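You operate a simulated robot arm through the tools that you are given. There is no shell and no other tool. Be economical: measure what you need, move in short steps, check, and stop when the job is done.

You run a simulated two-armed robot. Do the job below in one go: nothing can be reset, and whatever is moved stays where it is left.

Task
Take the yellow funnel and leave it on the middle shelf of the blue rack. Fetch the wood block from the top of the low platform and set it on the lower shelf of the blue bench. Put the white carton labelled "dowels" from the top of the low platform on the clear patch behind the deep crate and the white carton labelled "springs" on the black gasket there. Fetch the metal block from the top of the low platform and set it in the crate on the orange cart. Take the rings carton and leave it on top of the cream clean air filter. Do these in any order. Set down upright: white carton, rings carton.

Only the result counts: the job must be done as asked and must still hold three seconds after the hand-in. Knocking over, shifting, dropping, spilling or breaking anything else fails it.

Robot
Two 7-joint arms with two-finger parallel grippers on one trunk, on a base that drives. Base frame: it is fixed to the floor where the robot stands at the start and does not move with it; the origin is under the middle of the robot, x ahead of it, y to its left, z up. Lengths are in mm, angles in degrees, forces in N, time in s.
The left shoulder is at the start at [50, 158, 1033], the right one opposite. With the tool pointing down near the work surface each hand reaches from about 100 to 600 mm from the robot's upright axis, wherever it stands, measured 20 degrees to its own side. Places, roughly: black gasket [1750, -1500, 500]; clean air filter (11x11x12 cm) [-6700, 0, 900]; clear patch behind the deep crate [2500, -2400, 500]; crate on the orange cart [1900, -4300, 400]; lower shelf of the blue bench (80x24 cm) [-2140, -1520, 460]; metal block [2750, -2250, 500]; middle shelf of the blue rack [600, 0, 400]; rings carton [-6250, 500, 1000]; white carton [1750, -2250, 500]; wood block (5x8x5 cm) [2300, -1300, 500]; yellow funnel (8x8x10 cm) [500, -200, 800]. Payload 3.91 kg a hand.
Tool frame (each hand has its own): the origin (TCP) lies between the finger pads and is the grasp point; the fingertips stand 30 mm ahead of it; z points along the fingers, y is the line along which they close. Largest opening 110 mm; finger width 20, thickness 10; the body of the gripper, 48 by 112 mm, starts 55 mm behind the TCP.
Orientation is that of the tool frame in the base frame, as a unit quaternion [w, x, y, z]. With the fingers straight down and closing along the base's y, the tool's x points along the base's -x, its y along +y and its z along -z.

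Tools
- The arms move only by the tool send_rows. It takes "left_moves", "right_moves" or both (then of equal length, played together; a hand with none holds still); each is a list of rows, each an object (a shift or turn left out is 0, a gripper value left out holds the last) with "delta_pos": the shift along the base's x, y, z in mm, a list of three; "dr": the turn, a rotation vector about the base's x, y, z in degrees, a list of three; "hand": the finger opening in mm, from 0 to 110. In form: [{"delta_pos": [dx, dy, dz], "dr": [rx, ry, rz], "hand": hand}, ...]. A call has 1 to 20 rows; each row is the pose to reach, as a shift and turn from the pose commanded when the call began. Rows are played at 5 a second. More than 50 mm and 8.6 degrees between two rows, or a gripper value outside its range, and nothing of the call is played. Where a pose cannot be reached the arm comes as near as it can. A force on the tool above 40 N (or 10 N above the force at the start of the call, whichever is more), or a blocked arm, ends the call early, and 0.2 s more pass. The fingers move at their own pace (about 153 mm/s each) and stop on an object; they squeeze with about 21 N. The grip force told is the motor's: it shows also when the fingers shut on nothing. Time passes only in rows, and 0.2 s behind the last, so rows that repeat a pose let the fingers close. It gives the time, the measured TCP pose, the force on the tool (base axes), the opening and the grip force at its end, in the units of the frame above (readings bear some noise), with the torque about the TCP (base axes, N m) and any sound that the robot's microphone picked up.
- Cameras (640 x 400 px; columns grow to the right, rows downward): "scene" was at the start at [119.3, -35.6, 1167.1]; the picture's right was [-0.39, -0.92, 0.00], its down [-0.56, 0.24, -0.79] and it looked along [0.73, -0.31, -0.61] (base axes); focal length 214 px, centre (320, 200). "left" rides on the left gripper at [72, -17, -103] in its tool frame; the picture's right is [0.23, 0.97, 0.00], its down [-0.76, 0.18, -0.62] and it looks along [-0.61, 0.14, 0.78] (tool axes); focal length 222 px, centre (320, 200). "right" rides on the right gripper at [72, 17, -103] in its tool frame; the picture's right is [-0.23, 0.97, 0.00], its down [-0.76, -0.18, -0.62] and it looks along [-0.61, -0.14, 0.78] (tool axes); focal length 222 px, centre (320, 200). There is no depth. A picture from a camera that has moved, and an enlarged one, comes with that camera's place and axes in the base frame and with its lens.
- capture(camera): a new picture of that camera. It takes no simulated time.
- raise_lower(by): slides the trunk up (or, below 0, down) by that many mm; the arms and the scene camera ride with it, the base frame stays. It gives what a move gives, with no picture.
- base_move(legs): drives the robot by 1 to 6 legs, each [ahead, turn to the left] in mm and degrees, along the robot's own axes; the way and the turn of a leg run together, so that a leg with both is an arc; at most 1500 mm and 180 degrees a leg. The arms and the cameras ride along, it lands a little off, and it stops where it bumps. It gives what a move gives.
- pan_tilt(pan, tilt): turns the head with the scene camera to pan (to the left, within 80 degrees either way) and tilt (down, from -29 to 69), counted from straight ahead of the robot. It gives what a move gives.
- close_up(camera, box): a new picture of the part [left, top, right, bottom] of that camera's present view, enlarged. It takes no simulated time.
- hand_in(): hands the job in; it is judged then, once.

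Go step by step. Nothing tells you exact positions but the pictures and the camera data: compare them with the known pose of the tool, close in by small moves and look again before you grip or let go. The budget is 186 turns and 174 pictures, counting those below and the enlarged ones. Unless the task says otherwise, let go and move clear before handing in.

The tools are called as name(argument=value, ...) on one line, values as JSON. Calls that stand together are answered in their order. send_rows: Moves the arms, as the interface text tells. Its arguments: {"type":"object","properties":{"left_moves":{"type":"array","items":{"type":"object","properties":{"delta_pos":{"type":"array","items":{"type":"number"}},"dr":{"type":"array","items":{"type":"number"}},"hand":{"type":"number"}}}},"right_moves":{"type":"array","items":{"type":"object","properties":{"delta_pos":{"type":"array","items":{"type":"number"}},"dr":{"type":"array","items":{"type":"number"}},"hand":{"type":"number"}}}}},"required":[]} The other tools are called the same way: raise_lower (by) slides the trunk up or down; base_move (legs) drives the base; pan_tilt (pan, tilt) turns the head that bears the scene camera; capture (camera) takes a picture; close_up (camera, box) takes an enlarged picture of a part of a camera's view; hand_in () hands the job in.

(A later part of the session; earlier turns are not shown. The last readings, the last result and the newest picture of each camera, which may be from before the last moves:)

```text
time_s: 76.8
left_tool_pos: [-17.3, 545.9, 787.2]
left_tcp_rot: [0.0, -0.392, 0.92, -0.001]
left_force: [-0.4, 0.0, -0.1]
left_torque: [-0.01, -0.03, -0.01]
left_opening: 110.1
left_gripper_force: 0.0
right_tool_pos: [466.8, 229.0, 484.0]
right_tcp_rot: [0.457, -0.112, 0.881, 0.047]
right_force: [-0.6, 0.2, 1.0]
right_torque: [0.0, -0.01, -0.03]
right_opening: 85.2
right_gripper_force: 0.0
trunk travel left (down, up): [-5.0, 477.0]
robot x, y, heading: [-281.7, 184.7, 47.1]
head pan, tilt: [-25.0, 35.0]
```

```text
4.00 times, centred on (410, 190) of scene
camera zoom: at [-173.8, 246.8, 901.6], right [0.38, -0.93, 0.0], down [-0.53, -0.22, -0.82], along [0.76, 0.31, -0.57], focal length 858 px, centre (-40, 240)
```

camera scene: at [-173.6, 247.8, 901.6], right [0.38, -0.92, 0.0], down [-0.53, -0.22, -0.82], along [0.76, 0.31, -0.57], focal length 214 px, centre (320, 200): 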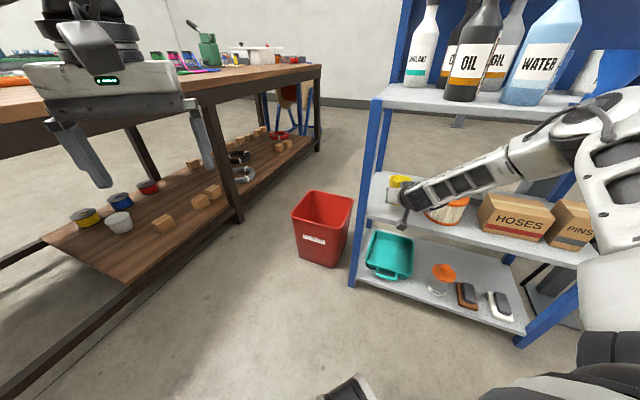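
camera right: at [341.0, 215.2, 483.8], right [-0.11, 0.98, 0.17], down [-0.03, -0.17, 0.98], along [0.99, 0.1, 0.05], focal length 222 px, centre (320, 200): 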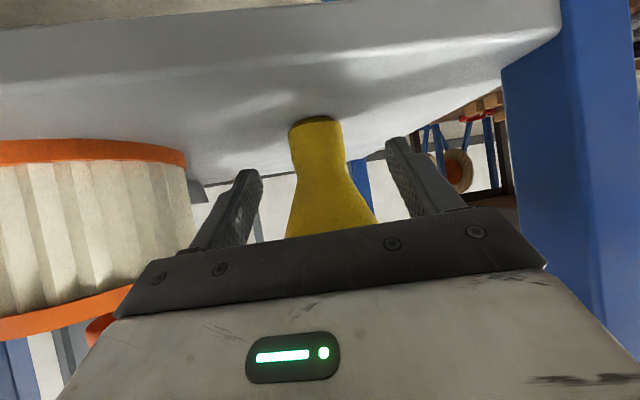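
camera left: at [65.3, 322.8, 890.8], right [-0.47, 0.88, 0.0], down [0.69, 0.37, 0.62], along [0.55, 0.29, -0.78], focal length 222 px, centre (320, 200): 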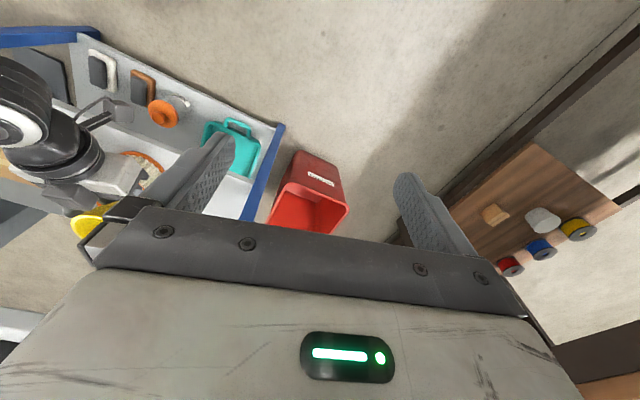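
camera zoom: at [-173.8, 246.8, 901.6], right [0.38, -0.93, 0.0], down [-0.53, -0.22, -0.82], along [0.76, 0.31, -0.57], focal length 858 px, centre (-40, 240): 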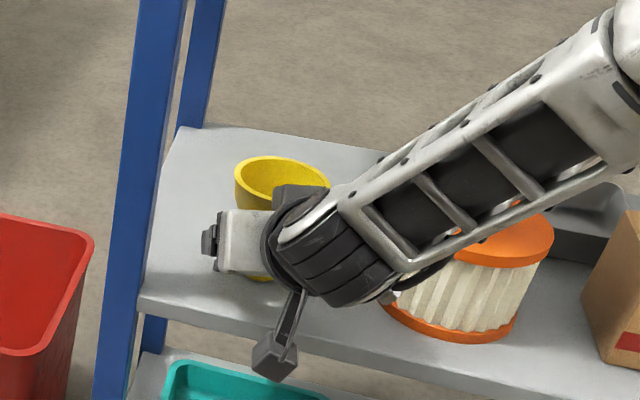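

The funnel stands upright on the middle shelf. I'll back the hand straight out.

send_rows(right_moves=[{"delta_pos": [-25, -5, 0], "hand": 95}, {"delta_pos": [-60, -13, 0]}, {"delta_pos": [-100, -23, 5]}, {"delta_pos": [-140, -35, 15]}, {"delta_pos": [-170, -50, 40]}, {"delta_pos": [-180, -80, 70]}, {"delta_pos": [-180, -110, 100]}])

capture(camera="scene")

```text
time_s: 78.4
left_tool_pos: [-16.5, 546.0, 788.2]
left_tcp_rot: [0.0, -0.392, 0.92, 0.0]
left_force: [1.0, 0.6, 0.3]
left_torque: [0.0, 0.01, 0.01]
left_opening: 109.9
left_gripper_force: 0.1
right_tool_pos: [286.3, 117.8, 583.0]
right_tcp_rot: [0.459, -0.114, 0.88, 0.049]
right_force: [0.9, -0.7, 0.5]
right_torque: [-0.01, -0.01, -0.02]
right_opening: 95.1
right_gripper_force: 0.0
right hand out of reach, approached as far as the arm can: row 2, 3, 4, 5, 6
trunk travel left (down, up): [-5.0, 477.0]
robot x, y, heading: [-284.4, 186.8, 47.2]
head pan, tilt: [-25.0, 35.0]
```

```text
111 pictures are left
camera scene: at [-173.7, 246.9, 901.6], right [0.38, -0.93, 0.0], down [-0.53, -0.22, -0.82], along [0.76, 0.31, -0.57], focal length 214 px, centre (320, 200)
```

scene: 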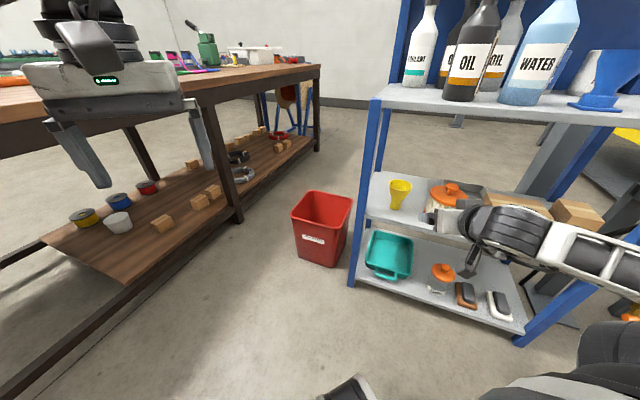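

The funnel task is done. Next I'll tuck the right hand tool-down near the body, then drive round the machine to the low platform.

send_rows(right_moves=[{"dr": [-1.8, 7.6, 0], "delta_pos": [-20, 20, 30]}, {"dr": [-3.6, 15.3, 0], "delta_pos": [-40, 40, 60]}, {"dr": [-5.5, 22.9, 0], "delta_pos": [-60, 60, 90]}, {"dr": [-7.3, 30.6, 0], "delta_pos": [-80, 85, 120]}, {"dr": [-9.1, 38.2, 0], "delta_pos": [-95, 110, 150]}, {"dr": [-11, 45.9, 0], "delta_pos": [-105, 130, 180]}, {"dr": [-12.8, 53.5, 0], "delta_pos": [-113, 151, 200]}, {"dr": [-12.8, 53.5, 0], "delta_pos": [-113, 151, 200]}])

send_rows(right_moves=[{"dr": [0, 0, 8]}, {"dr": [0, 0, 16]}, {"dr": [0, 0, 24]}, {"dr": [0, 0, 33]}, {"dr": [0, 0, 33]}])

base_move(legs=[[0, -112], [360, 0], [0, -25]])

pan_tilt(pan=0, tilt=35)

capture(camera="scene")

```text
time_s: 80.2
left_tool_pos: [-17.1, 545.6, 788.1]
left_tcp_rot: [0.001, -0.392, 0.92, -0.001]
left_force: [0.1, -0.8, 0.1]
left_torque: [-0.01, 0.01, 0.02]
left_opening: 110.0
left_gripper_force: 0.1
right_tool_pos: [174.0, 267.9, 782.1]
right_tcp_rot: [-0.001, -0.128, 0.992, 0.0]
right_force: [-0.4, 0.1, -0.7]
right_torque: [0.05, 0.03, 0.03]
right_opening: 94.9
right_gripper_force: 0.1
trunk travel left (down, up): [-5.0, 477.0]
robot x, y, heading: [-282.3, 183.0, 47.2]
head pan, tilt: [-25.0, 35.0]
```

```text
refused: row 4 steps farther than a row can; nothing moved
```

```text
time_s: 88.5
left_tool_pos: [-64.0, -584.5, 786.9]
left_tcp_rot: [0.0, 0.707, 0.708, -0.001]
left_force: [0.7, 0.3, 0.9]
left_torque: [0.0, 0.02, 0.02]
left_opening: 110.2
left_gripper_force: 0.1
right_tool_pos: [-392.8, -518.7, 781.3]
right_tcp_rot: [0.0, 0.872, 0.49, 0.0]
right_force: [0.5, 0.2, -0.7]
right_torque: [0.01, 0.02, 0.0]
right_opening: 95.0
right_gripper_force: 0.0
trunk travel left (down, up): [-5.0, 477.0]
robot x, y, heading: [-121.7, -145.4, -88.5]
head pan, tilt: [-25.0, 35.0]
```

```text
time_s: 89.4
left_tool_pos: [-63.7, -584.5, 786.6]
left_tcp_rot: [0.0, 0.706, 0.708, 0.0]
left_force: [-0.7, -0.4, -0.1]
left_torque: [-0.01, -0.01, 0.04]
left_opening: 110.2
left_gripper_force: 0.1
right_tool_pos: [-394.4, -516.4, 780.8]
right_tcp_rot: [-0.001, 0.872, 0.49, 0.001]
right_force: [0.3, -0.8, -0.7]
right_torque: [-0.02, 0.02, -0.03]
right_opening: 95.2
right_gripper_force: 0.0
trunk travel left (down, up): [-5.0, 477.0]
robot x, y, heading: [-122.9, -142.9, -88.8]
head pan, tilt: [0.0, 35.0]
```

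```text
110 pictures are left
camera scene: at [-119.6, -271.8, 901.6], right [-1.0, -0.02, 0.0], down [-0.01, 0.57, -0.82], along [0.02, -0.82, -0.57], focal length 214 px, centre (320, 200)
```

scene: 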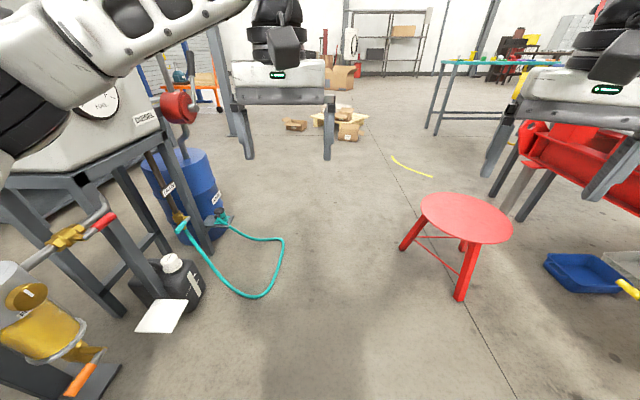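

The gap between the teal hose (x≈95) and the stool (x≈-450) fits if I hold x≈-190. I'll drive through it and then turn left toward the platform.

base_move(legs=[[0, -9.5], [455, 0], [0, 8.5]])

capture(camera="scene")

```text
time_s: 93.4
left_tool_pos: [-135.5, -1031.2, 786.6]
left_tcp_rot: [0.0, 0.712, 0.702, -0.002]
left_force: [0.0, 0.0, 0.6]
left_torque: [-0.03, -0.01, -0.01]
left_opening: 109.7
left_gripper_force: 0.0
right_tool_pos: [-464.1, -957.7, 780.9]
right_tcp_rot: [-0.001, 0.876, 0.482, 0.001]
right_force: [0.3, 0.0, -0.4]
right_torque: [-0.01, 0.02, 0.03]
right_opening: 94.9
right_gripper_force: 0.1
trunk travel left (down, up): [-5.0, 477.0]
robot x, y, heading: [-188.3, -589.8, -89.8]
head pan, tilt: [0.0, 35.0]
```

```text
109 pictures are left
camera scene: at [-186.5, -717.3, 901.6], right [-1.0, -0.01, 0.0], down [0.0, 0.57, -0.82], along [0.0, -0.82, -0.57], focal length 214 px, centre (320, 200)
```

scene: 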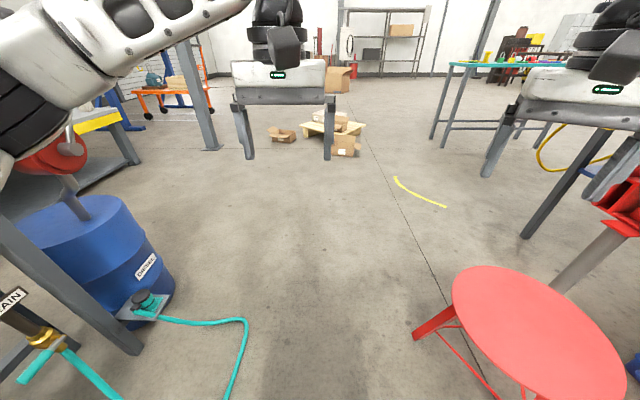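

The corridor is clear on both sides (hose at x≈105, stool seat at x≈-500). Going straight on, then turning left.

base_move(legs=[[1300, 0], [0, 88]])

capture(camera="scene")

```text
time_s: 103.7
left_tool_pos: [260.2, -1831.2, 786.8]
left_tcp_rot: [0.0, 0.014, 1.0, -0.001]
left_force: [-0.2, 0.2, -0.2]
left_torque: [-0.02, 0.01, -0.02]
left_opening: 110.1
left_gripper_force: 0.0
right_tool_pos: [180.9, -2157.8, 781.3]
right_tcp_rot: [0.0, 0.286, 0.958, 0.0]
right_force: [0.6, -0.8, 0.0]
right_torque: [0.03, -0.01, 0.03]
right_opening: 95.0
right_gripper_force: 0.0
trunk travel left (down, up): [-5.0, 477.0]
robot x, y, heading: [-184.7, -1876.9, -0.7]
head pan, tilt: [0.0, 35.0]
```

```text
108 pictures are left
camera scene: at [-57.0, -1878.1, 901.6], right [-0.01, -1.0, 0.0], down [-0.57, 0.01, -0.82], along [0.82, -0.01, -0.57], focal length 214 px, centre (320, 200)
```

scene: 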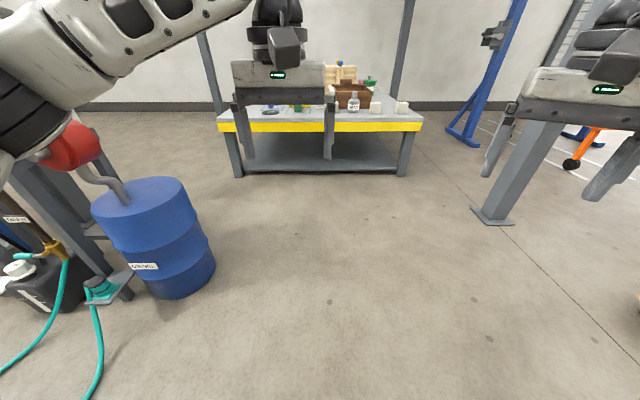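

The low platform is ahead: its front edge is near x≈1600, and the two white cartons are at its near right. I'll drive closer and look.

base_move(legs=[[1180, -4], [0, 4]])

pan_tilt(pan=-15, tilt=30)

capture(camera="scene")

```text
time_s: 110.1
left_tool_pos: [1439.3, -1911.0, 788.1]
left_tcp_rot: [0.0, 0.027, 1.0, -0.001]
left_force: [-0.1, 0.1, 0.0]
left_torque: [0.01, -0.01, -0.03]
left_opening: 110.0
left_gripper_force: 0.1
right_tool_pos: [1352.3, -2236.1, 782.2]
right_tcp_rot: [-0.001, 0.298, 0.955, 0.0]
right_force: [0.4, 0.5, 0.4]
right_torque: [0.01, 0.0, -0.01]
right_opening: 95.2
right_gripper_force: 0.0
trunk travel left (down, up): [-5.0, 477.0]
robot x, y, heading: [991.9, -1945.9, -2.4]
head pan, tilt: [0.0, 35.0]
```

```text
time_s: 110.9
left_tool_pos: [1438.5, -1910.9, 787.5]
left_tcp_rot: [0.001, 0.028, 1.0, -0.001]
left_force: [0.2, -1.1, 1.0]
left_torque: [0.03, 0.01, 0.03]
left_opening: 110.1
left_gripper_force: 0.1
right_tool_pos: [1352.5, -2235.5, 781.2]
right_tcp_rot: [0.0, 0.298, 0.955, 0.002]
right_force: [-0.3, 0.4, -0.4]
right_torque: [0.0, 0.03, 0.01]
right_opening: 95.0
right_gripper_force: 0.1
trunk travel left (down, up): [-5.0, 477.0]
robot x, y, heading: [993.1, -1944.1, -2.0]
head pan, tilt: [-15.0, 30.0]
```

```text
107 pictures are left
camera scene: at [1119.2, -1973.4, 909.3], right [-0.29, -0.96, 0.0], down [-0.48, 0.15, -0.87], along [0.83, -0.25, -0.5], focal length 214 px, centre (320, 200)
```

scene: 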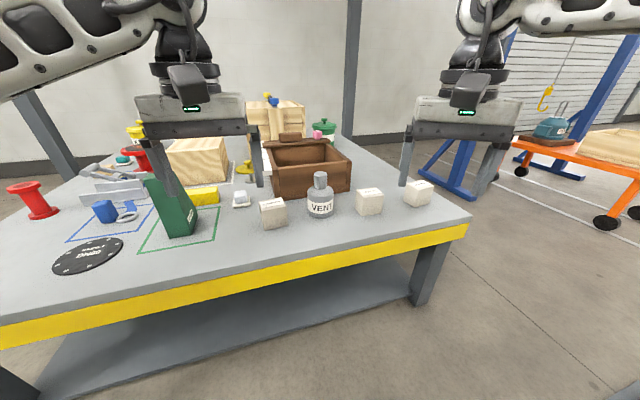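

I can see three white cartons, the black gasket, the brown deep crate and the orange cart. I'll zoom in to read the labels.

close_up(camera="scene", box=[225, 165, 445, 245])

close_up(camera="scene", box=[0, 90, 260, 290])

```text
2.91 times, centred on (335, 205) of scene
camera zoom: at [1119.2, -1973.4, 909.3], right [-0.29, -0.96, 0.0], down [-0.48, 0.15, -0.87], along [0.83, -0.25, -0.5], focal length 624 px, centre (276, 186)
```

zoom: 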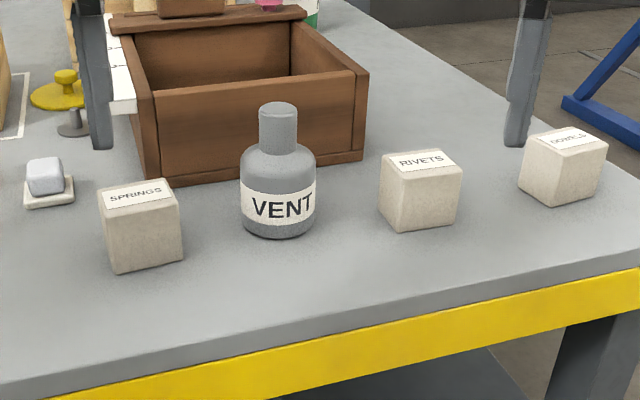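

```text
2.00 times, centred on (130, 190) of scene
camera zoom: at [1119.2, -1973.4, 909.3], right [-0.29, -0.96, 0.0], down [-0.48, 0.15, -0.87], along [0.83, -0.25, -0.5], focal length 429 px, centre (700, 220)
```

zoom: 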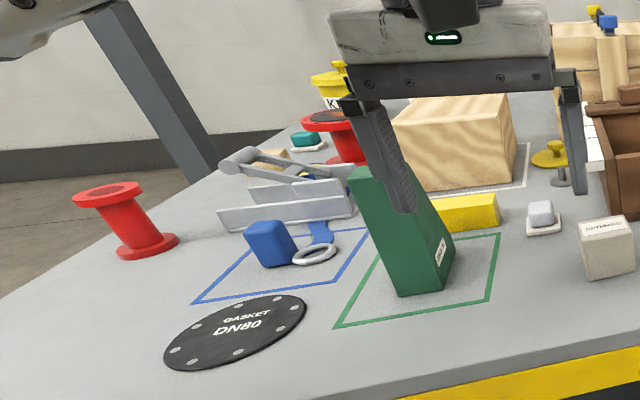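

Springs is the left carton (≈1709,-1997), rivets the middle one and dowels the right one (≈1694,-2537); the gasket is near (1683,-1514). I'll reposition to about (1190,-1800) so the left hand can take springs by turning the base.

send_rows(right_moves=[{"dr": [0, 0, 8]}, {"dr": [0, 0, 16]}, {"dr": [0, 0, 24]}, {"dr": [0, 0, 32]}, {"dr": [0, 0, 33]}])

base_move(legs=[[0, 38.5], [245, 0], [0, -80]])

pan_tilt(pan=25, tilt=50)

capture(camera="scene")

capture(camera="left")

```text
time_s: 112.1
left_tool_pos: [1438.8, -1910.5, 786.9]
left_tcp_rot: [-0.001, 0.027, 1.0, -0.001]
left_force: [0.3, -0.1, -0.6]
left_torque: [-0.02, 0.01, 0.02]
left_opening: 109.9
left_gripper_force: 0.0
right_tool_pos: [1353.2, -2235.6, 781.8]
right_tcp_rot: [0.0, 0.014, 1.0, 0.001]
right_force: [-0.1, -0.5, -0.1]
right_torque: [-0.03, -0.01, 0.03]
right_opening: 94.8
right_gripper_force: 0.0
trunk travel left (down, up): [-5.0, 477.0]
robot x, y, heading: [996.3, -1939.6, -2.2]
head pan, tilt: [-15.0, 30.0]
```

```text
time_s: 119.1
left_tool_pos: [1545.4, -2077.4, 787.6]
left_tcp_rot: [-0.001, 0.389, 0.921, 0.0]
left_force: [0.0, 0.0, 0.0]
left_torque: [-0.03, 0.04, -0.01]
left_opening: 109.9
left_gripper_force: 0.0
right_tool_pos: [1259.8, -2257.6, 781.7]
right_tcp_rot: [0.0, 0.377, 0.926, 0.001]
right_force: [0.1, 0.5, 0.0]
right_torque: [0.04, 0.02, 0.03]
right_opening: 95.0
right_gripper_force: 0.1
trunk travel left (down, up): [-5.0, 477.0]
robot x, y, heading: [1189.5, -1796.5, -44.7]
head pan, tilt: [-15.0, 30.0]
```

```text
time_s: 120.2
left_tool_pos: [1544.2, -2076.3, 787.9]
left_tcp_rot: [0.0, 0.389, 0.921, 0.0]
left_force: [-0.3, 0.6, -0.5]
left_torque: [0.04, 0.03, 0.01]
left_opening: 110.1
left_gripper_force: 0.0
right_tool_pos: [1260.4, -2257.9, 782.2]
right_tcp_rot: [-0.001, 0.377, 0.926, 0.001]
right_force: [0.4, 0.2, 0.4]
right_torque: [0.02, -0.02, 0.01]
right_opening: 95.0
right_gripper_force: 0.1
trunk travel left (down, up): [-5.0, 477.0]
robot x, y, heading: [1191.9, -1798.9, -44.7]
head pan, tilt: [25.0, 50.0]
```

```text
104 pictures are left
camera scene: at [1294.4, -1855.0, 879.9], right [-0.34, -0.94, 0.0], down [-0.72, 0.26, -0.64], along [0.61, -0.22, -0.77], focal length 214 px, centre (320, 200)
```

scene: 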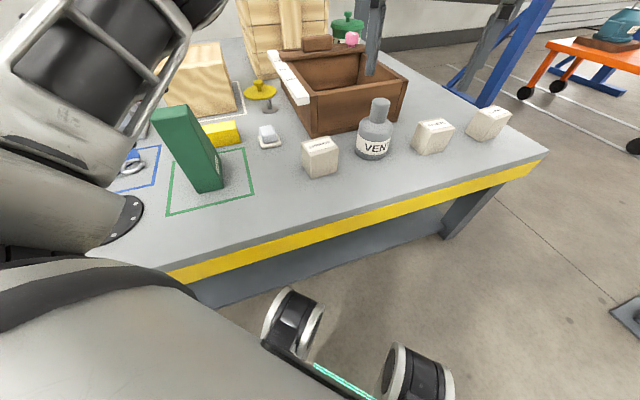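

```text
103 pictures are left
camera left: at [1481.7, -2036.7, 890.9], right [0.54, 0.84, 0.0], down [0.66, -0.42, 0.62], along [0.52, -0.34, -0.78], focal length 222 px, centre (320, 200)
```

left: 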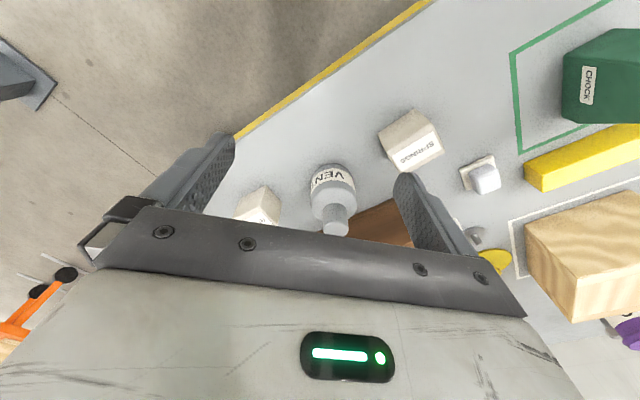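

Springs stands at about (1703,-1999), 68 mm wide, square to the platform, with its top near z≈580. I'll move the left hand above it with the fingers closing along y.

send_rows(left_moves=[{"dr": [0, 0, 8], "delta_pos": [25, 13, 0]}, {"dr": [0, 0, 16], "delta_pos": [55, 26, -20]}, {"dr": [0, 0, 24], "delta_pos": [85, 39, -40]}, {"dr": [0, 0, 32], "delta_pos": [110, 52, -60]}, {"dr": [0, 0, 40], "delta_pos": [135, 65, -80]}, {"dr": [0, 0, 46], "delta_pos": [158, 77, -100]}, {"dr": [0, 0, 46], "delta_pos": [158, 77, -120]}, {"dr": [0, 0, 46], "delta_pos": [158, 77, -120]}])

capture(camera="left")

capture(camera="scene")

```text
time_s: 122.0
left_tool_pos: [1703.1, -1999.1, 668.1]
left_tcp_rot: [0.0, -0.002, 1.0, 0.0]
left_force: [0.1, -0.7, 0.8]
left_torque: [-0.02, 0.01, 0.01]
left_opening: 110.1
left_gripper_force: 0.1
right_tool_pos: [1260.0, -2258.4, 781.0]
right_tcp_rot: [-0.001, 0.377, 0.926, 0.0]
right_force: [0.3, -0.4, 0.6]
right_torque: [0.0, 0.01, -0.01]
right_opening: 95.0
right_gripper_force: 0.0
trunk travel left (down, up): [-5.0, 477.0]
robot x, y, heading: [1194.4, -1799.4, -44.7]
head pan, tilt: [25.0, 50.0]
```

```text
102 pictures are left
camera left: at [1630.5, -2017.1, 771.2], right [-0.23, 0.97, 0.0], down [0.76, 0.18, 0.62], along [0.61, 0.14, -0.78], focal length 222 px, centre (320, 200)
```

left: 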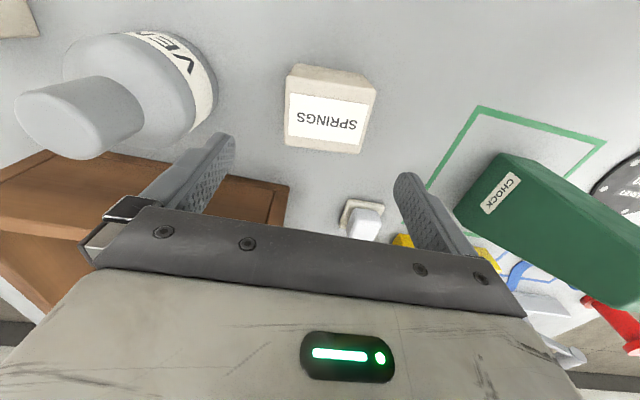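

```text
101 pictures are left
camera scene: at [1294.4, -1854.9, 879.8], right [-0.34, -0.94, 0.0], down [-0.72, 0.26, -0.64], along [0.6, -0.22, -0.77], focal length 214 px, centre (320, 200)
```

scene: 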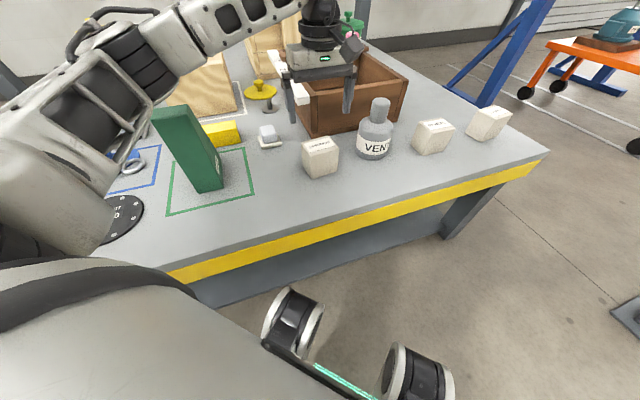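

The carton centre is near (1698,-1996), yawed about 6°. I'll adjust, descend to z≈547 and grip.

send_rows(left_moves=[{"delta_pos": [-5, 3, -20], "dr": [0, 0, 6]}, {"delta_pos": [-5, 3, -60], "dr": [0, 0, 6]}, {"delta_pos": [-5, 3, -95], "dr": [0, 0, 6]}, {"delta_pos": [-5, 3, -121], "dr": [0, 0, 6]}, {"delta_pos": [-5, 3, -121], "dr": [0, 0, 6]}])

close_up(camera="scene", box=[240, 80, 400, 200])

```text
time_s: 123.4
left_tool_pos: [1704.9, -2005.9, 580.9]
left_tcp_rot: [0.031, -0.057, 0.998, -0.023]
left_force: [0.3, -0.3, 0.8]
left_torque: [0.0, -0.02, 0.02]
left_opening: 110.0
left_gripper_force: 0.0
right_tool_pos: [1252.0, -2259.5, 780.7]
right_tcp_rot: [0.006, 0.376, 0.926, 0.005]
right_force: [0.3, 0.9, -0.4]
right_torque: [0.01, -0.02, 0.04]
right_opening: 95.2
right_gripper_force: 0.0
trunk travel left (down, up): [-5.0, 477.0]
robot x, y, heading: [1192.6, -1798.9, -44.9]
head pan, tilt: [25.0, 50.0]
stopped in row 5 (left hand): the arm was blocked; the commanded pose is now the measured one
```

```text
3.33 times, centred on (320, 140) of scene
camera zoom: at [1285.4, -1856.7, 881.3], right [-0.34, -0.94, -0.01], down [-0.71, 0.26, -0.65], along [0.62, -0.21, -0.76], focal length 715 px, centre (320, 400)
```

zoom: 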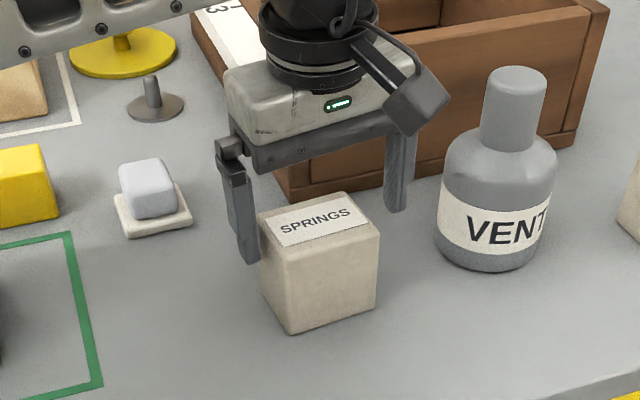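

The left arm is blocked, probably its elbow against the platform. I'll raise it straight away and look.

send_rows(left_moves=[{"delta_pos": [0, 0, 30]}, {"delta_pos": [-2, 6, 70]}, {"delta_pos": [-2, 6, 100]}])

pan_tilt(pan=55, tilt=45)

capture(camera="scene")

```text
time_s: 124.2
left_tool_pos: [1701.7, -1997.2, 662.6]
left_tcp_rot: [0.012, -0.055, 0.998, -0.014]
left_force: [-0.1, -0.1, 0.0]
left_torque: [-0.03, -0.02, -0.01]
left_opening: 110.0
left_gripper_force: 0.2
right_tool_pos: [1260.3, -2257.9, 781.3]
right_tcp_rot: [0.0, 0.377, 0.926, 0.0]
right_force: [0.1, -0.1, 0.3]
right_torque: [-0.01, 0.0, 0.03]
right_opening: 94.9
right_gripper_force: 0.0
trunk travel left (down, up): [-5.0, 477.0]
robot x, y, heading: [1191.7, -1801.1, -44.8]
head pan, tilt: [25.0, 50.0]
```

```text
time_s: 125.2
left_tool_pos: [1703.5, -1996.8, 664.5]
left_tcp_rot: [0.014, -0.056, 0.998, -0.016]
left_force: [0.2, 0.2, -0.1]
left_torque: [-0.03, -0.03, -0.03]
left_opening: 109.8
left_gripper_force: 0.0
right_tool_pos: [1259.4, -2257.3, 782.5]
right_tcp_rot: [-0.002, 0.377, 0.926, 0.001]
right_force: [0.0, 0.1, -0.9]
right_torque: [0.0, 0.0, 0.0]
right_opening: 95.1
right_gripper_force: 0.0
trunk travel left (down, up): [-5.0, 477.0]
robot x, y, heading: [1195.7, -1801.3, -44.9]
head pan, tilt: [55.0, 45.0]
```

```text
99 pictures are left
camera scene: at [1301.9, -1814.6, 886.7], right [0.18, -0.98, 0.0], down [-0.7, -0.13, -0.71], along [0.7, 0.13, -0.71], focal length 214 px, centre (320, 200)
```

scene: 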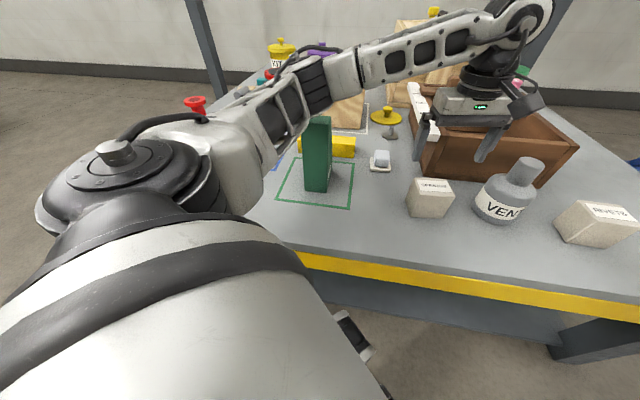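

The left arm, reaching with twisted yaw, was stopped near the green chock. I'll retract and come at springs square-on from further south, with the elbow off the platform and the trunk higher.

send_rows(left_moves=[{"dr": [0, 0, -6], "delta_pos": [0, 0, 40]}, {"dr": [0, 0, -14], "delta_pos": [-20, -10, 80]}, {"dr": [0, 0, -22], "delta_pos": [-50, -25, 115]}, {"dr": [0, 0, -30], "delta_pos": [-85, -40, 120]}, {"dr": [0, 0, -38], "delta_pos": [-115, -55, 125]}, {"dr": [0, 0, -46], "delta_pos": [-140, -68, 125]}, {"dr": [0, 0, -51], "delta_pos": [-158, -77, 125]}, {"dr": [0, 0, -51], "delta_pos": [-158, -77, 125]}])

raise_lower(by=90)

base_move(legs=[[-100, 0], [0, -45], [520, 0], [0, 91], [70, 0]])

pan_tilt(pan=25, tilt=40)

capture(camera="scene")

```text
time_s: 127.0
left_tool_pos: [1545.2, -2074.8, 789.8]
left_tcp_rot: [0.004, 0.38, 0.925, -0.02]
left_force: [0.1, -1.0, 0.0]
left_torque: [-0.01, -0.01, 0.0]
left_opening: 110.2
left_gripper_force: 0.0
right_tool_pos: [1259.3, -2258.2, 781.5]
right_tcp_rot: [-0.001, 0.376, 0.926, 0.0]
right_force: [-0.3, -0.6, -0.4]
right_torque: [0.01, 0.0, 0.03]
right_opening: 94.6
right_gripper_force: 0.1
trunk travel left (down, up): [-5.0, 477.0]
robot x, y, heading: [1195.4, -1800.2, -44.6]
head pan, tilt: [55.0, 45.0]
```

```text
time_s: 128.2
left_tool_pos: [1546.1, -2074.4, 878.9]
left_tcp_rot: [0.005, 0.38, 0.925, -0.02]
left_force: [0.5, 0.6, -0.5]
left_torque: [0.01, 0.01, 0.02]
left_opening: 109.8
left_gripper_force: 0.1
right_tool_pos: [1260.0, -2258.7, 871.6]
right_tcp_rot: [0.0, 0.377, 0.926, 0.001]
right_force: [-0.4, 0.0, 0.5]
right_torque: [-0.02, 0.0, 0.03]
right_opening: 95.2
right_gripper_force: 0.0
trunk travel left (down, up): [-95.0, 387.0]
robot x, y, heading: [1195.1, -1798.5, -44.8]
head pan, tilt: [55.0, 45.0]
```

```text
time_s: 138.5
left_tool_pos: [1643.1, -2206.1, 880.2]
left_tcp_rot: [0.013, -0.001, 1.0, -0.017]
left_force: [0.1, -0.2, 0.2]
left_torque: [0.0, 0.02, 0.02]
left_opening: 109.8
left_gripper_force: 0.0
right_tool_pos: [1570.8, -2537.1, 872.1]
right_tcp_rot: [0.0, -0.004, 1.0, 0.0]
right_force: [-0.3, -0.2, 0.3]
right_torque: [-0.05, -0.01, 0.02]
right_opening: 94.9
right_gripper_force: 0.2
trunk travel left (down, up): [-95.0, 387.0]
robot x, y, heading: [1204.1, -2255.7, 0.0]
head pan, tilt: [55.0, 45.0]
```

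```text
time_s: 139.4
left_tool_pos: [1642.9, -2204.4, 879.2]
left_tcp_rot: [0.013, -0.001, 1.0, -0.016]
left_force: [-0.2, 0.0, 0.6]
left_torque: [0.0, -0.02, -0.01]
left_opening: 110.1
left_gripper_force: 0.0
right_tool_pos: [1569.9, -2537.0, 872.5]
right_tcp_rot: [-0.002, -0.004, 1.0, 0.001]
right_force: [-0.2, 0.5, 0.6]
right_torque: [0.01, -0.01, 0.01]
right_opening: 95.0
right_gripper_force: 0.1
trunk travel left (down, up): [-95.0, 387.0]
robot x, y, heading: [1198.7, -2256.9, 0.1]
head pan, tilt: [25.0, 40.0]
```

```text
98 pictures are left
camera scene: at [1316.8, -2223.5, 984.0], right [0.42, -0.91, 0.0], down [-0.58, -0.27, -0.77], along [0.69, 0.32, -0.64], focal length 214 px, centre (320, 200)
```

scene: 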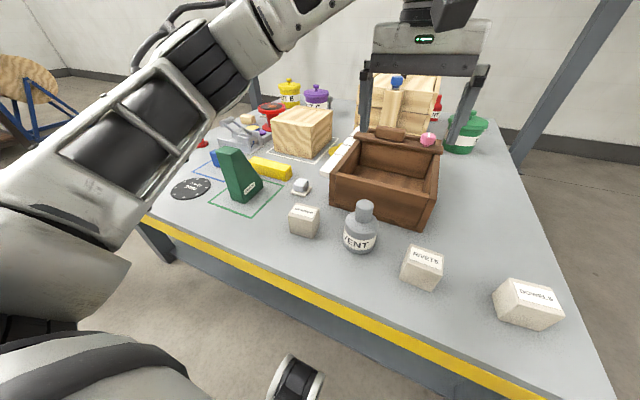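

From here the left hand can take springs and the right hand dowels; both are at a natural reach. I'll bring both hands above their cartons.

send_rows(left_moves=[{"delta_pos": [10, 40, 0], "dr": [2, 1.5, 6]}, {"delta_pos": [20, 85, -10], "dr": [2, 1.5, 6]}, {"delta_pos": [30, 130, -20], "dr": [2, 1.5, 6]}, {"delta_pos": [45, 170, -40], "dr": [2, 1.5, 6]}, {"delta_pos": [55, 208, -60], "dr": [2, 1.5, 6]}, {"delta_pos": [55, 208, -105], "dr": [2, 1.5, 6]}, {"delta_pos": [55, 208, -150], "dr": [2, 1.5, 6]}, {"delta_pos": [55, 208, -195], "dr": [2, 1.5, 6]}, {"delta_pos": [55, 208, -195], "dr": [2, 1.5, 6]}], right_moves=[{"delta_pos": [20, 0, 0], "hand": 110}, {"delta_pos": [40, 0, -10]}, {"delta_pos": [60, 0, -20]}, {"delta_pos": [80, 3, -50]}, {"delta_pos": [100, 5, -80]}, {"delta_pos": [115, 8, -120]}, {"delta_pos": [115, 8, -150]}, {"delta_pos": [115, 8, -180]}, {"delta_pos": [115, 8, -180]}])

capture(camera="left")

capture(camera="right")

capture(camera="scene")

```text
time_s: 141.4
left_tool_pos: [1698.4, -1996.7, 680.9]
left_tcp_rot: [0.001, -0.052, 0.999, 0.003]
left_force: [0.6, 0.5, -0.3]
left_torque: [0.02, -0.02, 0.0]
left_opening: 109.7
left_gripper_force: 0.1
right_tool_pos: [1684.7, -2528.9, 692.9]
right_tcp_rot: [-0.001, -0.004, 1.0, 0.0]
right_force: [-0.7, 0.3, 0.1]
right_torque: [-0.02, 0.01, -0.01]
right_opening: 110.1
right_gripper_force: 0.0
trunk travel left (down, up): [-95.0, 387.0]
robot x, y, heading: [1202.4, -2256.8, 0.1]
head pan, tilt: [25.0, 40.0]
```

```text
97 pictures are left
camera left: at [1628.3, -2020.9, 784.9], right [-0.33, 0.94, 0.0], down [0.74, 0.25, 0.63], along [0.59, 0.21, -0.78], focal length 222 px, centre (320, 200)
```

left: 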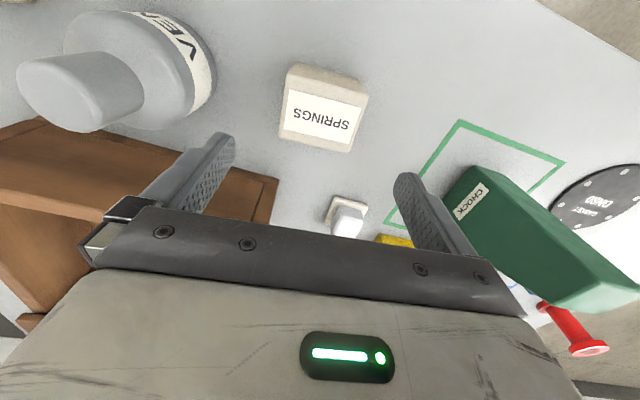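

```text
96 pictures are left
camera right: at [1613.1, -2511.7, 796.2], right [0.22, 0.98, 0.0], down [0.76, -0.17, 0.62], along [0.61, -0.14, -0.78], focal length 222 px, centre (320, 200)
```

right: 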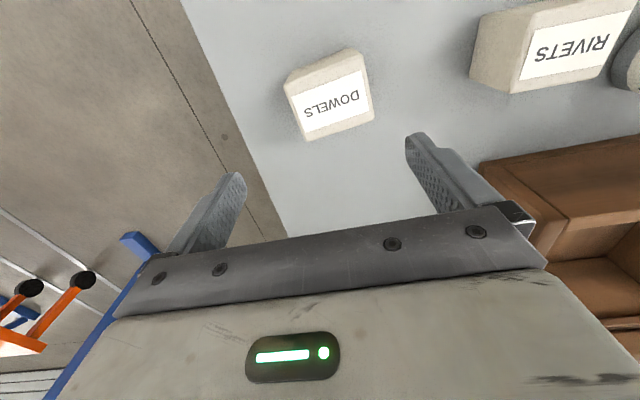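

```text
95 pictures are left
camera scene: at [1316.9, -2223.6, 984.0], right [0.42, -0.91, 0.0], down [-0.58, -0.27, -0.77], along [0.69, 0.32, -0.64], focal length 214 px, centre (320, 200)
```

scene: 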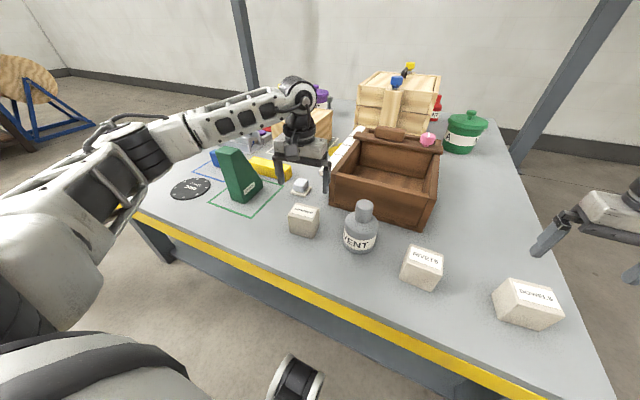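

Springs is at about (1694,-1997) and dowels at (1678,-2515), tops near z≈575. I'll descend with both hands.

send_rows(left_moves=[{"delta_pos": [-4, 0, -30], "dr": [0, 0, 3]}, {"delta_pos": [-4, 0, -60], "dr": [0, 0, 3]}, {"delta_pos": [-4, 0, -90], "dr": [0, 0, 3]}, {"delta_pos": [-4, 0, -115], "dr": [0, 0, 3]}, {"delta_pos": [-4, 0, -134], "dr": [0, 0, 3]}, {"delta_pos": [-4, 0, -134], "dr": [0, 0, 3]}], right_moves=[{"delta_pos": [-7, 14, -30], "dr": [0, 0, 5]}, {"delta_pos": [-7, 14, -60], "dr": [0, 0, 5]}, {"delta_pos": [-7, 14, -90], "dr": [0, 0, 5]}, {"delta_pos": [-7, 14, -120], "dr": [0, 0, 5]}, {"delta_pos": [-7, 14, -146], "dr": [0, 0, 5]}, {"delta_pos": [-7, 14, -146], "dr": [0, 0, 5]}])

capture(camera="scene")

```text
time_s: 142.8
left_tool_pos: [1695.7, -1997.9, 549.0]
left_tcp_rot: [0.0, -0.079, 0.997, 0.002]
left_force: [-0.4, 0.0, 0.2]
left_torque: [-0.01, 0.01, -0.01]
left_opening: 110.2
left_gripper_force: 0.0
right_tool_pos: [1669.8, -2520.0, 553.1]
right_tcp_rot: [0.0, -0.048, 0.999, 0.0]
right_force: [0.3, -0.2, 0.8]
right_torque: [-0.02, 0.01, 0.01]
right_opening: 109.8
right_gripper_force: 0.0
right hand out of reach, approached as far as the arm can: row 5, 6
trunk travel left (down, up): [-95.0, 387.0]
robot x, y, heading: [1201.7, -2258.3, -0.2]
head pan, tilt: [25.0, 40.0]
```

```text
94 pictures are left
camera scene: at [1316.8, -2223.6, 984.0], right [0.42, -0.91, 0.0], down [-0.58, -0.27, -0.77], along [0.69, 0.32, -0.64], focal length 214 px, centre (320, 200)
```

scene: 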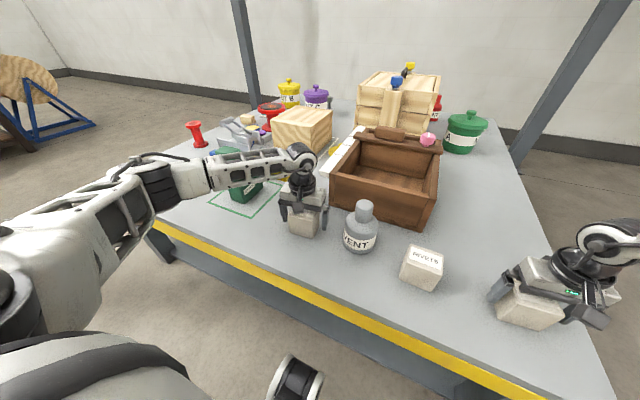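

Both hands are around their cartons. Closing the grippers and lifting gently.

send_rows(left_moves=[{"hand": 40}, {"hand": 40}, {"hand": 40}, {"hand": 40}, {"hand": 40}], right_moves=[{"hand": 40}, {"hand": 40}, {"hand": 40}, {"hand": 40}, {"hand": 40}])

send_rows(left_moves=[{"delta_pos": [0, 0, 20]}, {"delta_pos": [0, 0, 50]}, {"delta_pos": [0, 0, 90]}, {"delta_pos": [0, 0, 135]}, {"delta_pos": [0, 0, 170]}, {"delta_pos": [0, 0, 170]}], right_moves=[{"delta_pos": [0, 0, 20]}, {"delta_pos": [0, 0, 50]}, {"delta_pos": [0, 0, 90]}, {"delta_pos": [0, 0, 135]}, {"delta_pos": [0, 0, 170]}, {"delta_pos": [0, 0, 170]}])

capture(camera="scene")

```text
time_s: 144.1
left_tool_pos: [1695.8, -1995.4, 548.7]
left_tcp_rot: [0.0, -0.078, 0.997, 0.002]
left_force: [0.6, 0.4, 0.7]
left_torque: [-0.04, 0.03, 0.01]
left_opening: 76.1
left_gripper_force: 20.8
right_tool_pos: [1669.4, -2521.1, 555.2]
right_tcp_rot: [0.0, -0.048, 0.999, 0.0]
right_force: [0.7, -1.0, 5.2]
right_torque: [-0.32, -0.09, -0.01]
right_opening: 75.0
right_gripper_force: 21.0
trunk travel left (down, up): [-95.0, 387.0]
robot x, y, heading: [1200.9, -2255.9, 0.3]
head pan, tilt: [25.0, 40.0]
```

```text
time_s: 145.4
left_tool_pos: [1693.3, -1996.1, 719.9]
left_tcp_rot: [-0.001, -0.079, 0.997, 0.001]
left_force: [0.5, 0.5, -2.4]
left_torque: [0.01, 0.01, 0.01]
left_opening: 76.0
left_gripper_force: 21.3
right_tool_pos: [1670.7, -2522.7, 724.8]
right_tcp_rot: [-0.002, -0.047, 0.999, 0.0]
right_force: [-0.5, -0.2, -3.2]
right_torque: [0.04, 0.01, -0.01]
right_opening: 74.9
right_gripper_force: 20.7
trunk travel left (down, up): [-95.0, 387.0]
robot x, y, heading: [1202.8, -2259.3, -0.1]
head pan, tilt: [25.0, 40.0]
```

```text
93 pictures are left
camera scene: at [1317.0, -2223.6, 983.9], right [0.42, -0.91, 0.0], down [-0.58, -0.27, -0.77], along [0.69, 0.32, -0.64], focal length 214 px, centre (320, 200)
```

scene: 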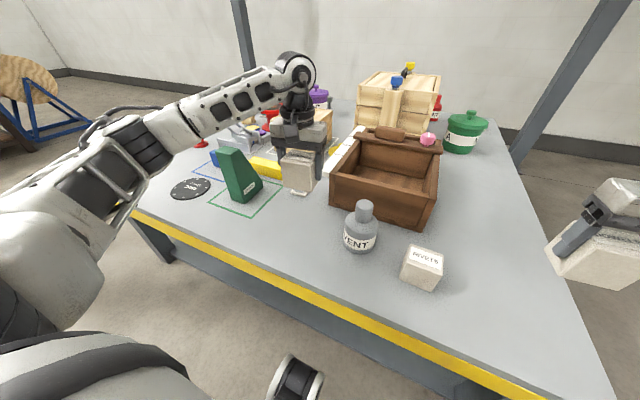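

Both cartons are held. I'll lift them higher, then back off and shift north so the left hand faces the gasket (≈1690,-1511).

send_rows(left_moves=[{"delta_pos": [0, 0, 45]}, {"delta_pos": [0, 0, 90]}, {"delta_pos": [0, 0, 125]}, {"delta_pos": [0, 0, 125]}], right_moves=[{"delta_pos": [0, 0, 45]}, {"delta_pos": [0, 0, 90]}, {"delta_pos": [0, 0, 125]}, {"delta_pos": [0, 0, 125]}])

base_move(legs=[[-480, 0], [0, 45], [690, 0], [0, -45]])

pan_tilt(pan=25, tilt=45)

capture(camera="scene")

capture(camera="left")

```text
time_s: 146.4
left_tool_pos: [1693.9, -1995.9, 845.5]
left_tcp_rot: [0.0, -0.079, 0.997, 0.002]
left_force: [-0.8, -0.1, -3.5]
left_torque: [0.01, 0.0, -0.01]
left_opening: 75.9
left_gripper_force: 21.4
right_tool_pos: [1670.9, -2520.6, 850.3]
right_tcp_rot: [-0.001, -0.048, 0.999, -0.001]
right_force: [-0.2, -0.3, -2.8]
right_torque: [0.0, 0.01, 0.03]
right_opening: 74.9
right_gripper_force: 21.2
trunk travel left (down, up): [-95.0, 387.0]
robot x, y, heading: [1203.4, -2252.5, -0.1]
head pan, tilt: [25.0, 40.0]
```

```text
time_s: 156.8
left_tool_pos: [1687.0, -1504.7, 844.1]
left_tcp_rot: [0.002, -0.084, 0.997, 0.002]
left_force: [0.6, -1.1, -2.3]
left_torque: [-0.05, -0.03, -0.02]
left_opening: 75.8
left_gripper_force: 20.9
right_tool_pos: [1668.8, -2029.3, 849.7]
right_tcp_rot: [-0.001, -0.053, 0.999, 0.001]
right_force: [-0.1, 0.7, -2.8]
right_torque: [0.0, 0.03, 0.0]
right_opening: 74.9
right_gripper_force: 21.2
trunk travel left (down, up): [-95.0, 387.0]
robot x, y, heading: [1193.0, -1768.3, 0.4]
head pan, tilt: [25.0, 40.0]
```

```text
time_s: 157.5
left_tool_pos: [1686.5, -1504.2, 845.3]
left_tcp_rot: [0.0, -0.084, 0.996, 0.002]
left_force: [-0.3, 0.5, -2.5]
left_torque: [-0.01, 0.01, 0.0]
left_opening: 75.8
left_gripper_force: 20.8
right_tool_pos: [1668.2, -2031.2, 849.9]
right_tcp_rot: [-0.001, -0.053, 0.999, 0.0]
right_force: [0.9, -0.8, -2.9]
right_torque: [0.01, 0.06, 0.02]
right_opening: 74.9
right_gripper_force: 20.5
trunk travel left (down, up): [-95.0, 387.0]
robot x, y, heading: [1195.1, -1765.1, 0.7]
head pan, tilt: [25.0, 45.0]
```

```text
92 pictures are left
camera scene: at [1308.0, -1737.0, 976.7], right [0.43, -0.9, 0.0], down [-0.64, -0.31, -0.71], along [0.64, 0.31, -0.71], focal length 214 px, centre (320, 200)
```

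scene: 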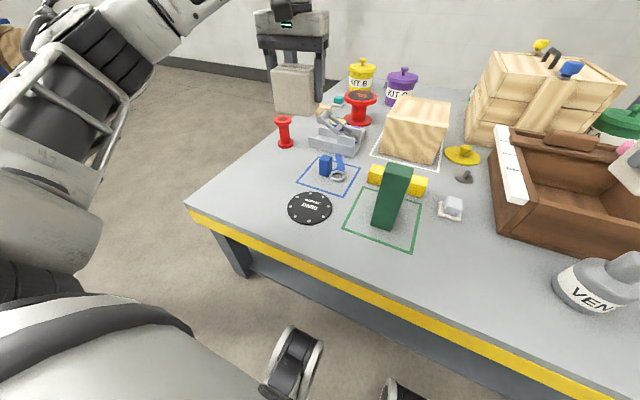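

```text
91 pictures are left
camera left: at [1618.7, -1533.9, 948.3], right [-0.39, 0.92, 0.0], down [0.72, 0.3, 0.62], along [0.57, 0.24, -0.78], focal length 222 px, centre (320, 200)
```

left: 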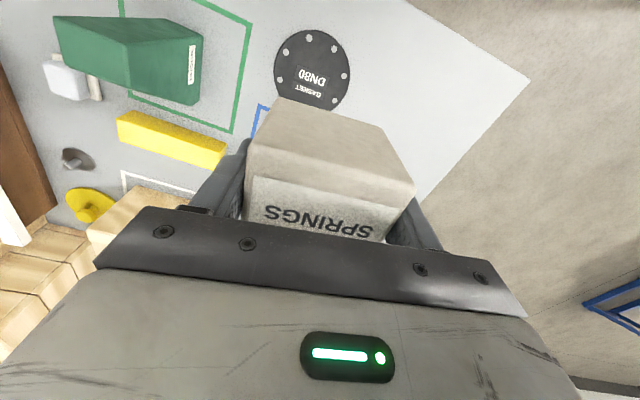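

The gasket is at about (1687,-1516), directly under the left hand. Lowering springs towards it.

send_rows(left_moves=[{"delta_pos": [0, -12, -45]}, {"delta_pos": [0, -12, -90]}, {"delta_pos": [0, -12, -135]}, {"delta_pos": [0, -12, -180]}, {"delta_pos": [0, -12, -225]}, {"delta_pos": [0, -12, -250]}, {"delta_pos": [0, -12, -268]}, {"delta_pos": [0, -12, -268]}])

close_up(camera="scene", box=[230, 120, 430, 260])

capture(camera="left")

```text
time_s: 159.3
left_tool_pos: [1685.9, -1517.2, 576.7]
left_tcp_rot: [0.001, -0.083, 0.997, 0.002]
left_force: [0.8, 0.1, -2.0]
left_torque: [0.0, -0.03, 0.02]
left_opening: 75.7
left_gripper_force: 21.1
right_tool_pos: [1668.6, -2030.7, 850.0]
right_tcp_rot: [-0.001, -0.053, 0.999, 0.0]
right_force: [0.0, -0.7, -2.9]
right_torque: [0.0, 0.01, -0.02]
right_opening: 75.1
right_gripper_force: 21.2
trunk travel left (down, up): [-95.0, 387.0]
robot x, y, heading: [1194.7, -1771.8, 0.6]
head pan, tilt: [25.0, 45.0]
```

```text
2.86 times, centred on (330, 190) of scene
camera zoom: at [1308.0, -1737.0, 976.7], right [0.43, -0.9, 0.0], down [-0.64, -0.31, -0.71], along [0.64, 0.31, -0.71], focal length 613 px, centre (291, 229)
```

zoom: 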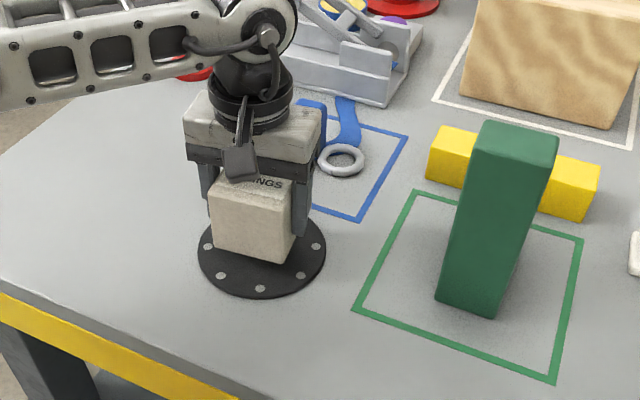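

```text
89 pictures are left
camera left: at [1618.0, -1546.0, 679.7], right [-0.39, 0.92, 0.0], down [0.72, 0.3, 0.62], along [0.57, 0.24, -0.78], focal length 222 px, centre (320, 200)
```

left: 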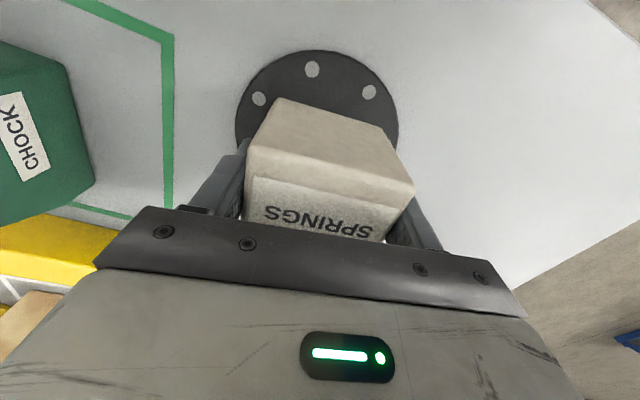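

The carton is well centred over the gasket. I'll lower the last 25 mm in small steps.

send_rows(left_moves=[{"delta_pos": [4, 1, -8]}, {"delta_pos": [4, 1, -14]}, {"delta_pos": [4, 1, -18]}, {"delta_pos": [4, 1, -22]}, {"delta_pos": [4, 1, -25]}, {"delta_pos": [4, 1, -25]}])

```text
time_s: 160.7
left_tool_pos: [1690.8, -1516.3, 553.8]
left_tcp_rot: [0.002, -0.084, 0.996, 0.002]
left_force: [-0.9, 4.1, 13.6]
left_torque: [-0.2, 0.25, -0.2]
left_opening: 76.0
left_gripper_force: 20.5
right_tool_pos: [1669.9, -2029.8, 849.1]
right_tcp_rot: [0.0, -0.053, 0.999, 0.0]
right_force: [-0.8, 0.8, -2.7]
right_torque: [0.01, -0.01, 0.0]
right_opening: 74.9
right_gripper_force: 21.0
trunk travel left (down, up): [-95.0, 387.0]
robot x, y, heading: [1196.5, -1769.9, 0.6]
head pan, tilt: [25.0, 45.0]
```

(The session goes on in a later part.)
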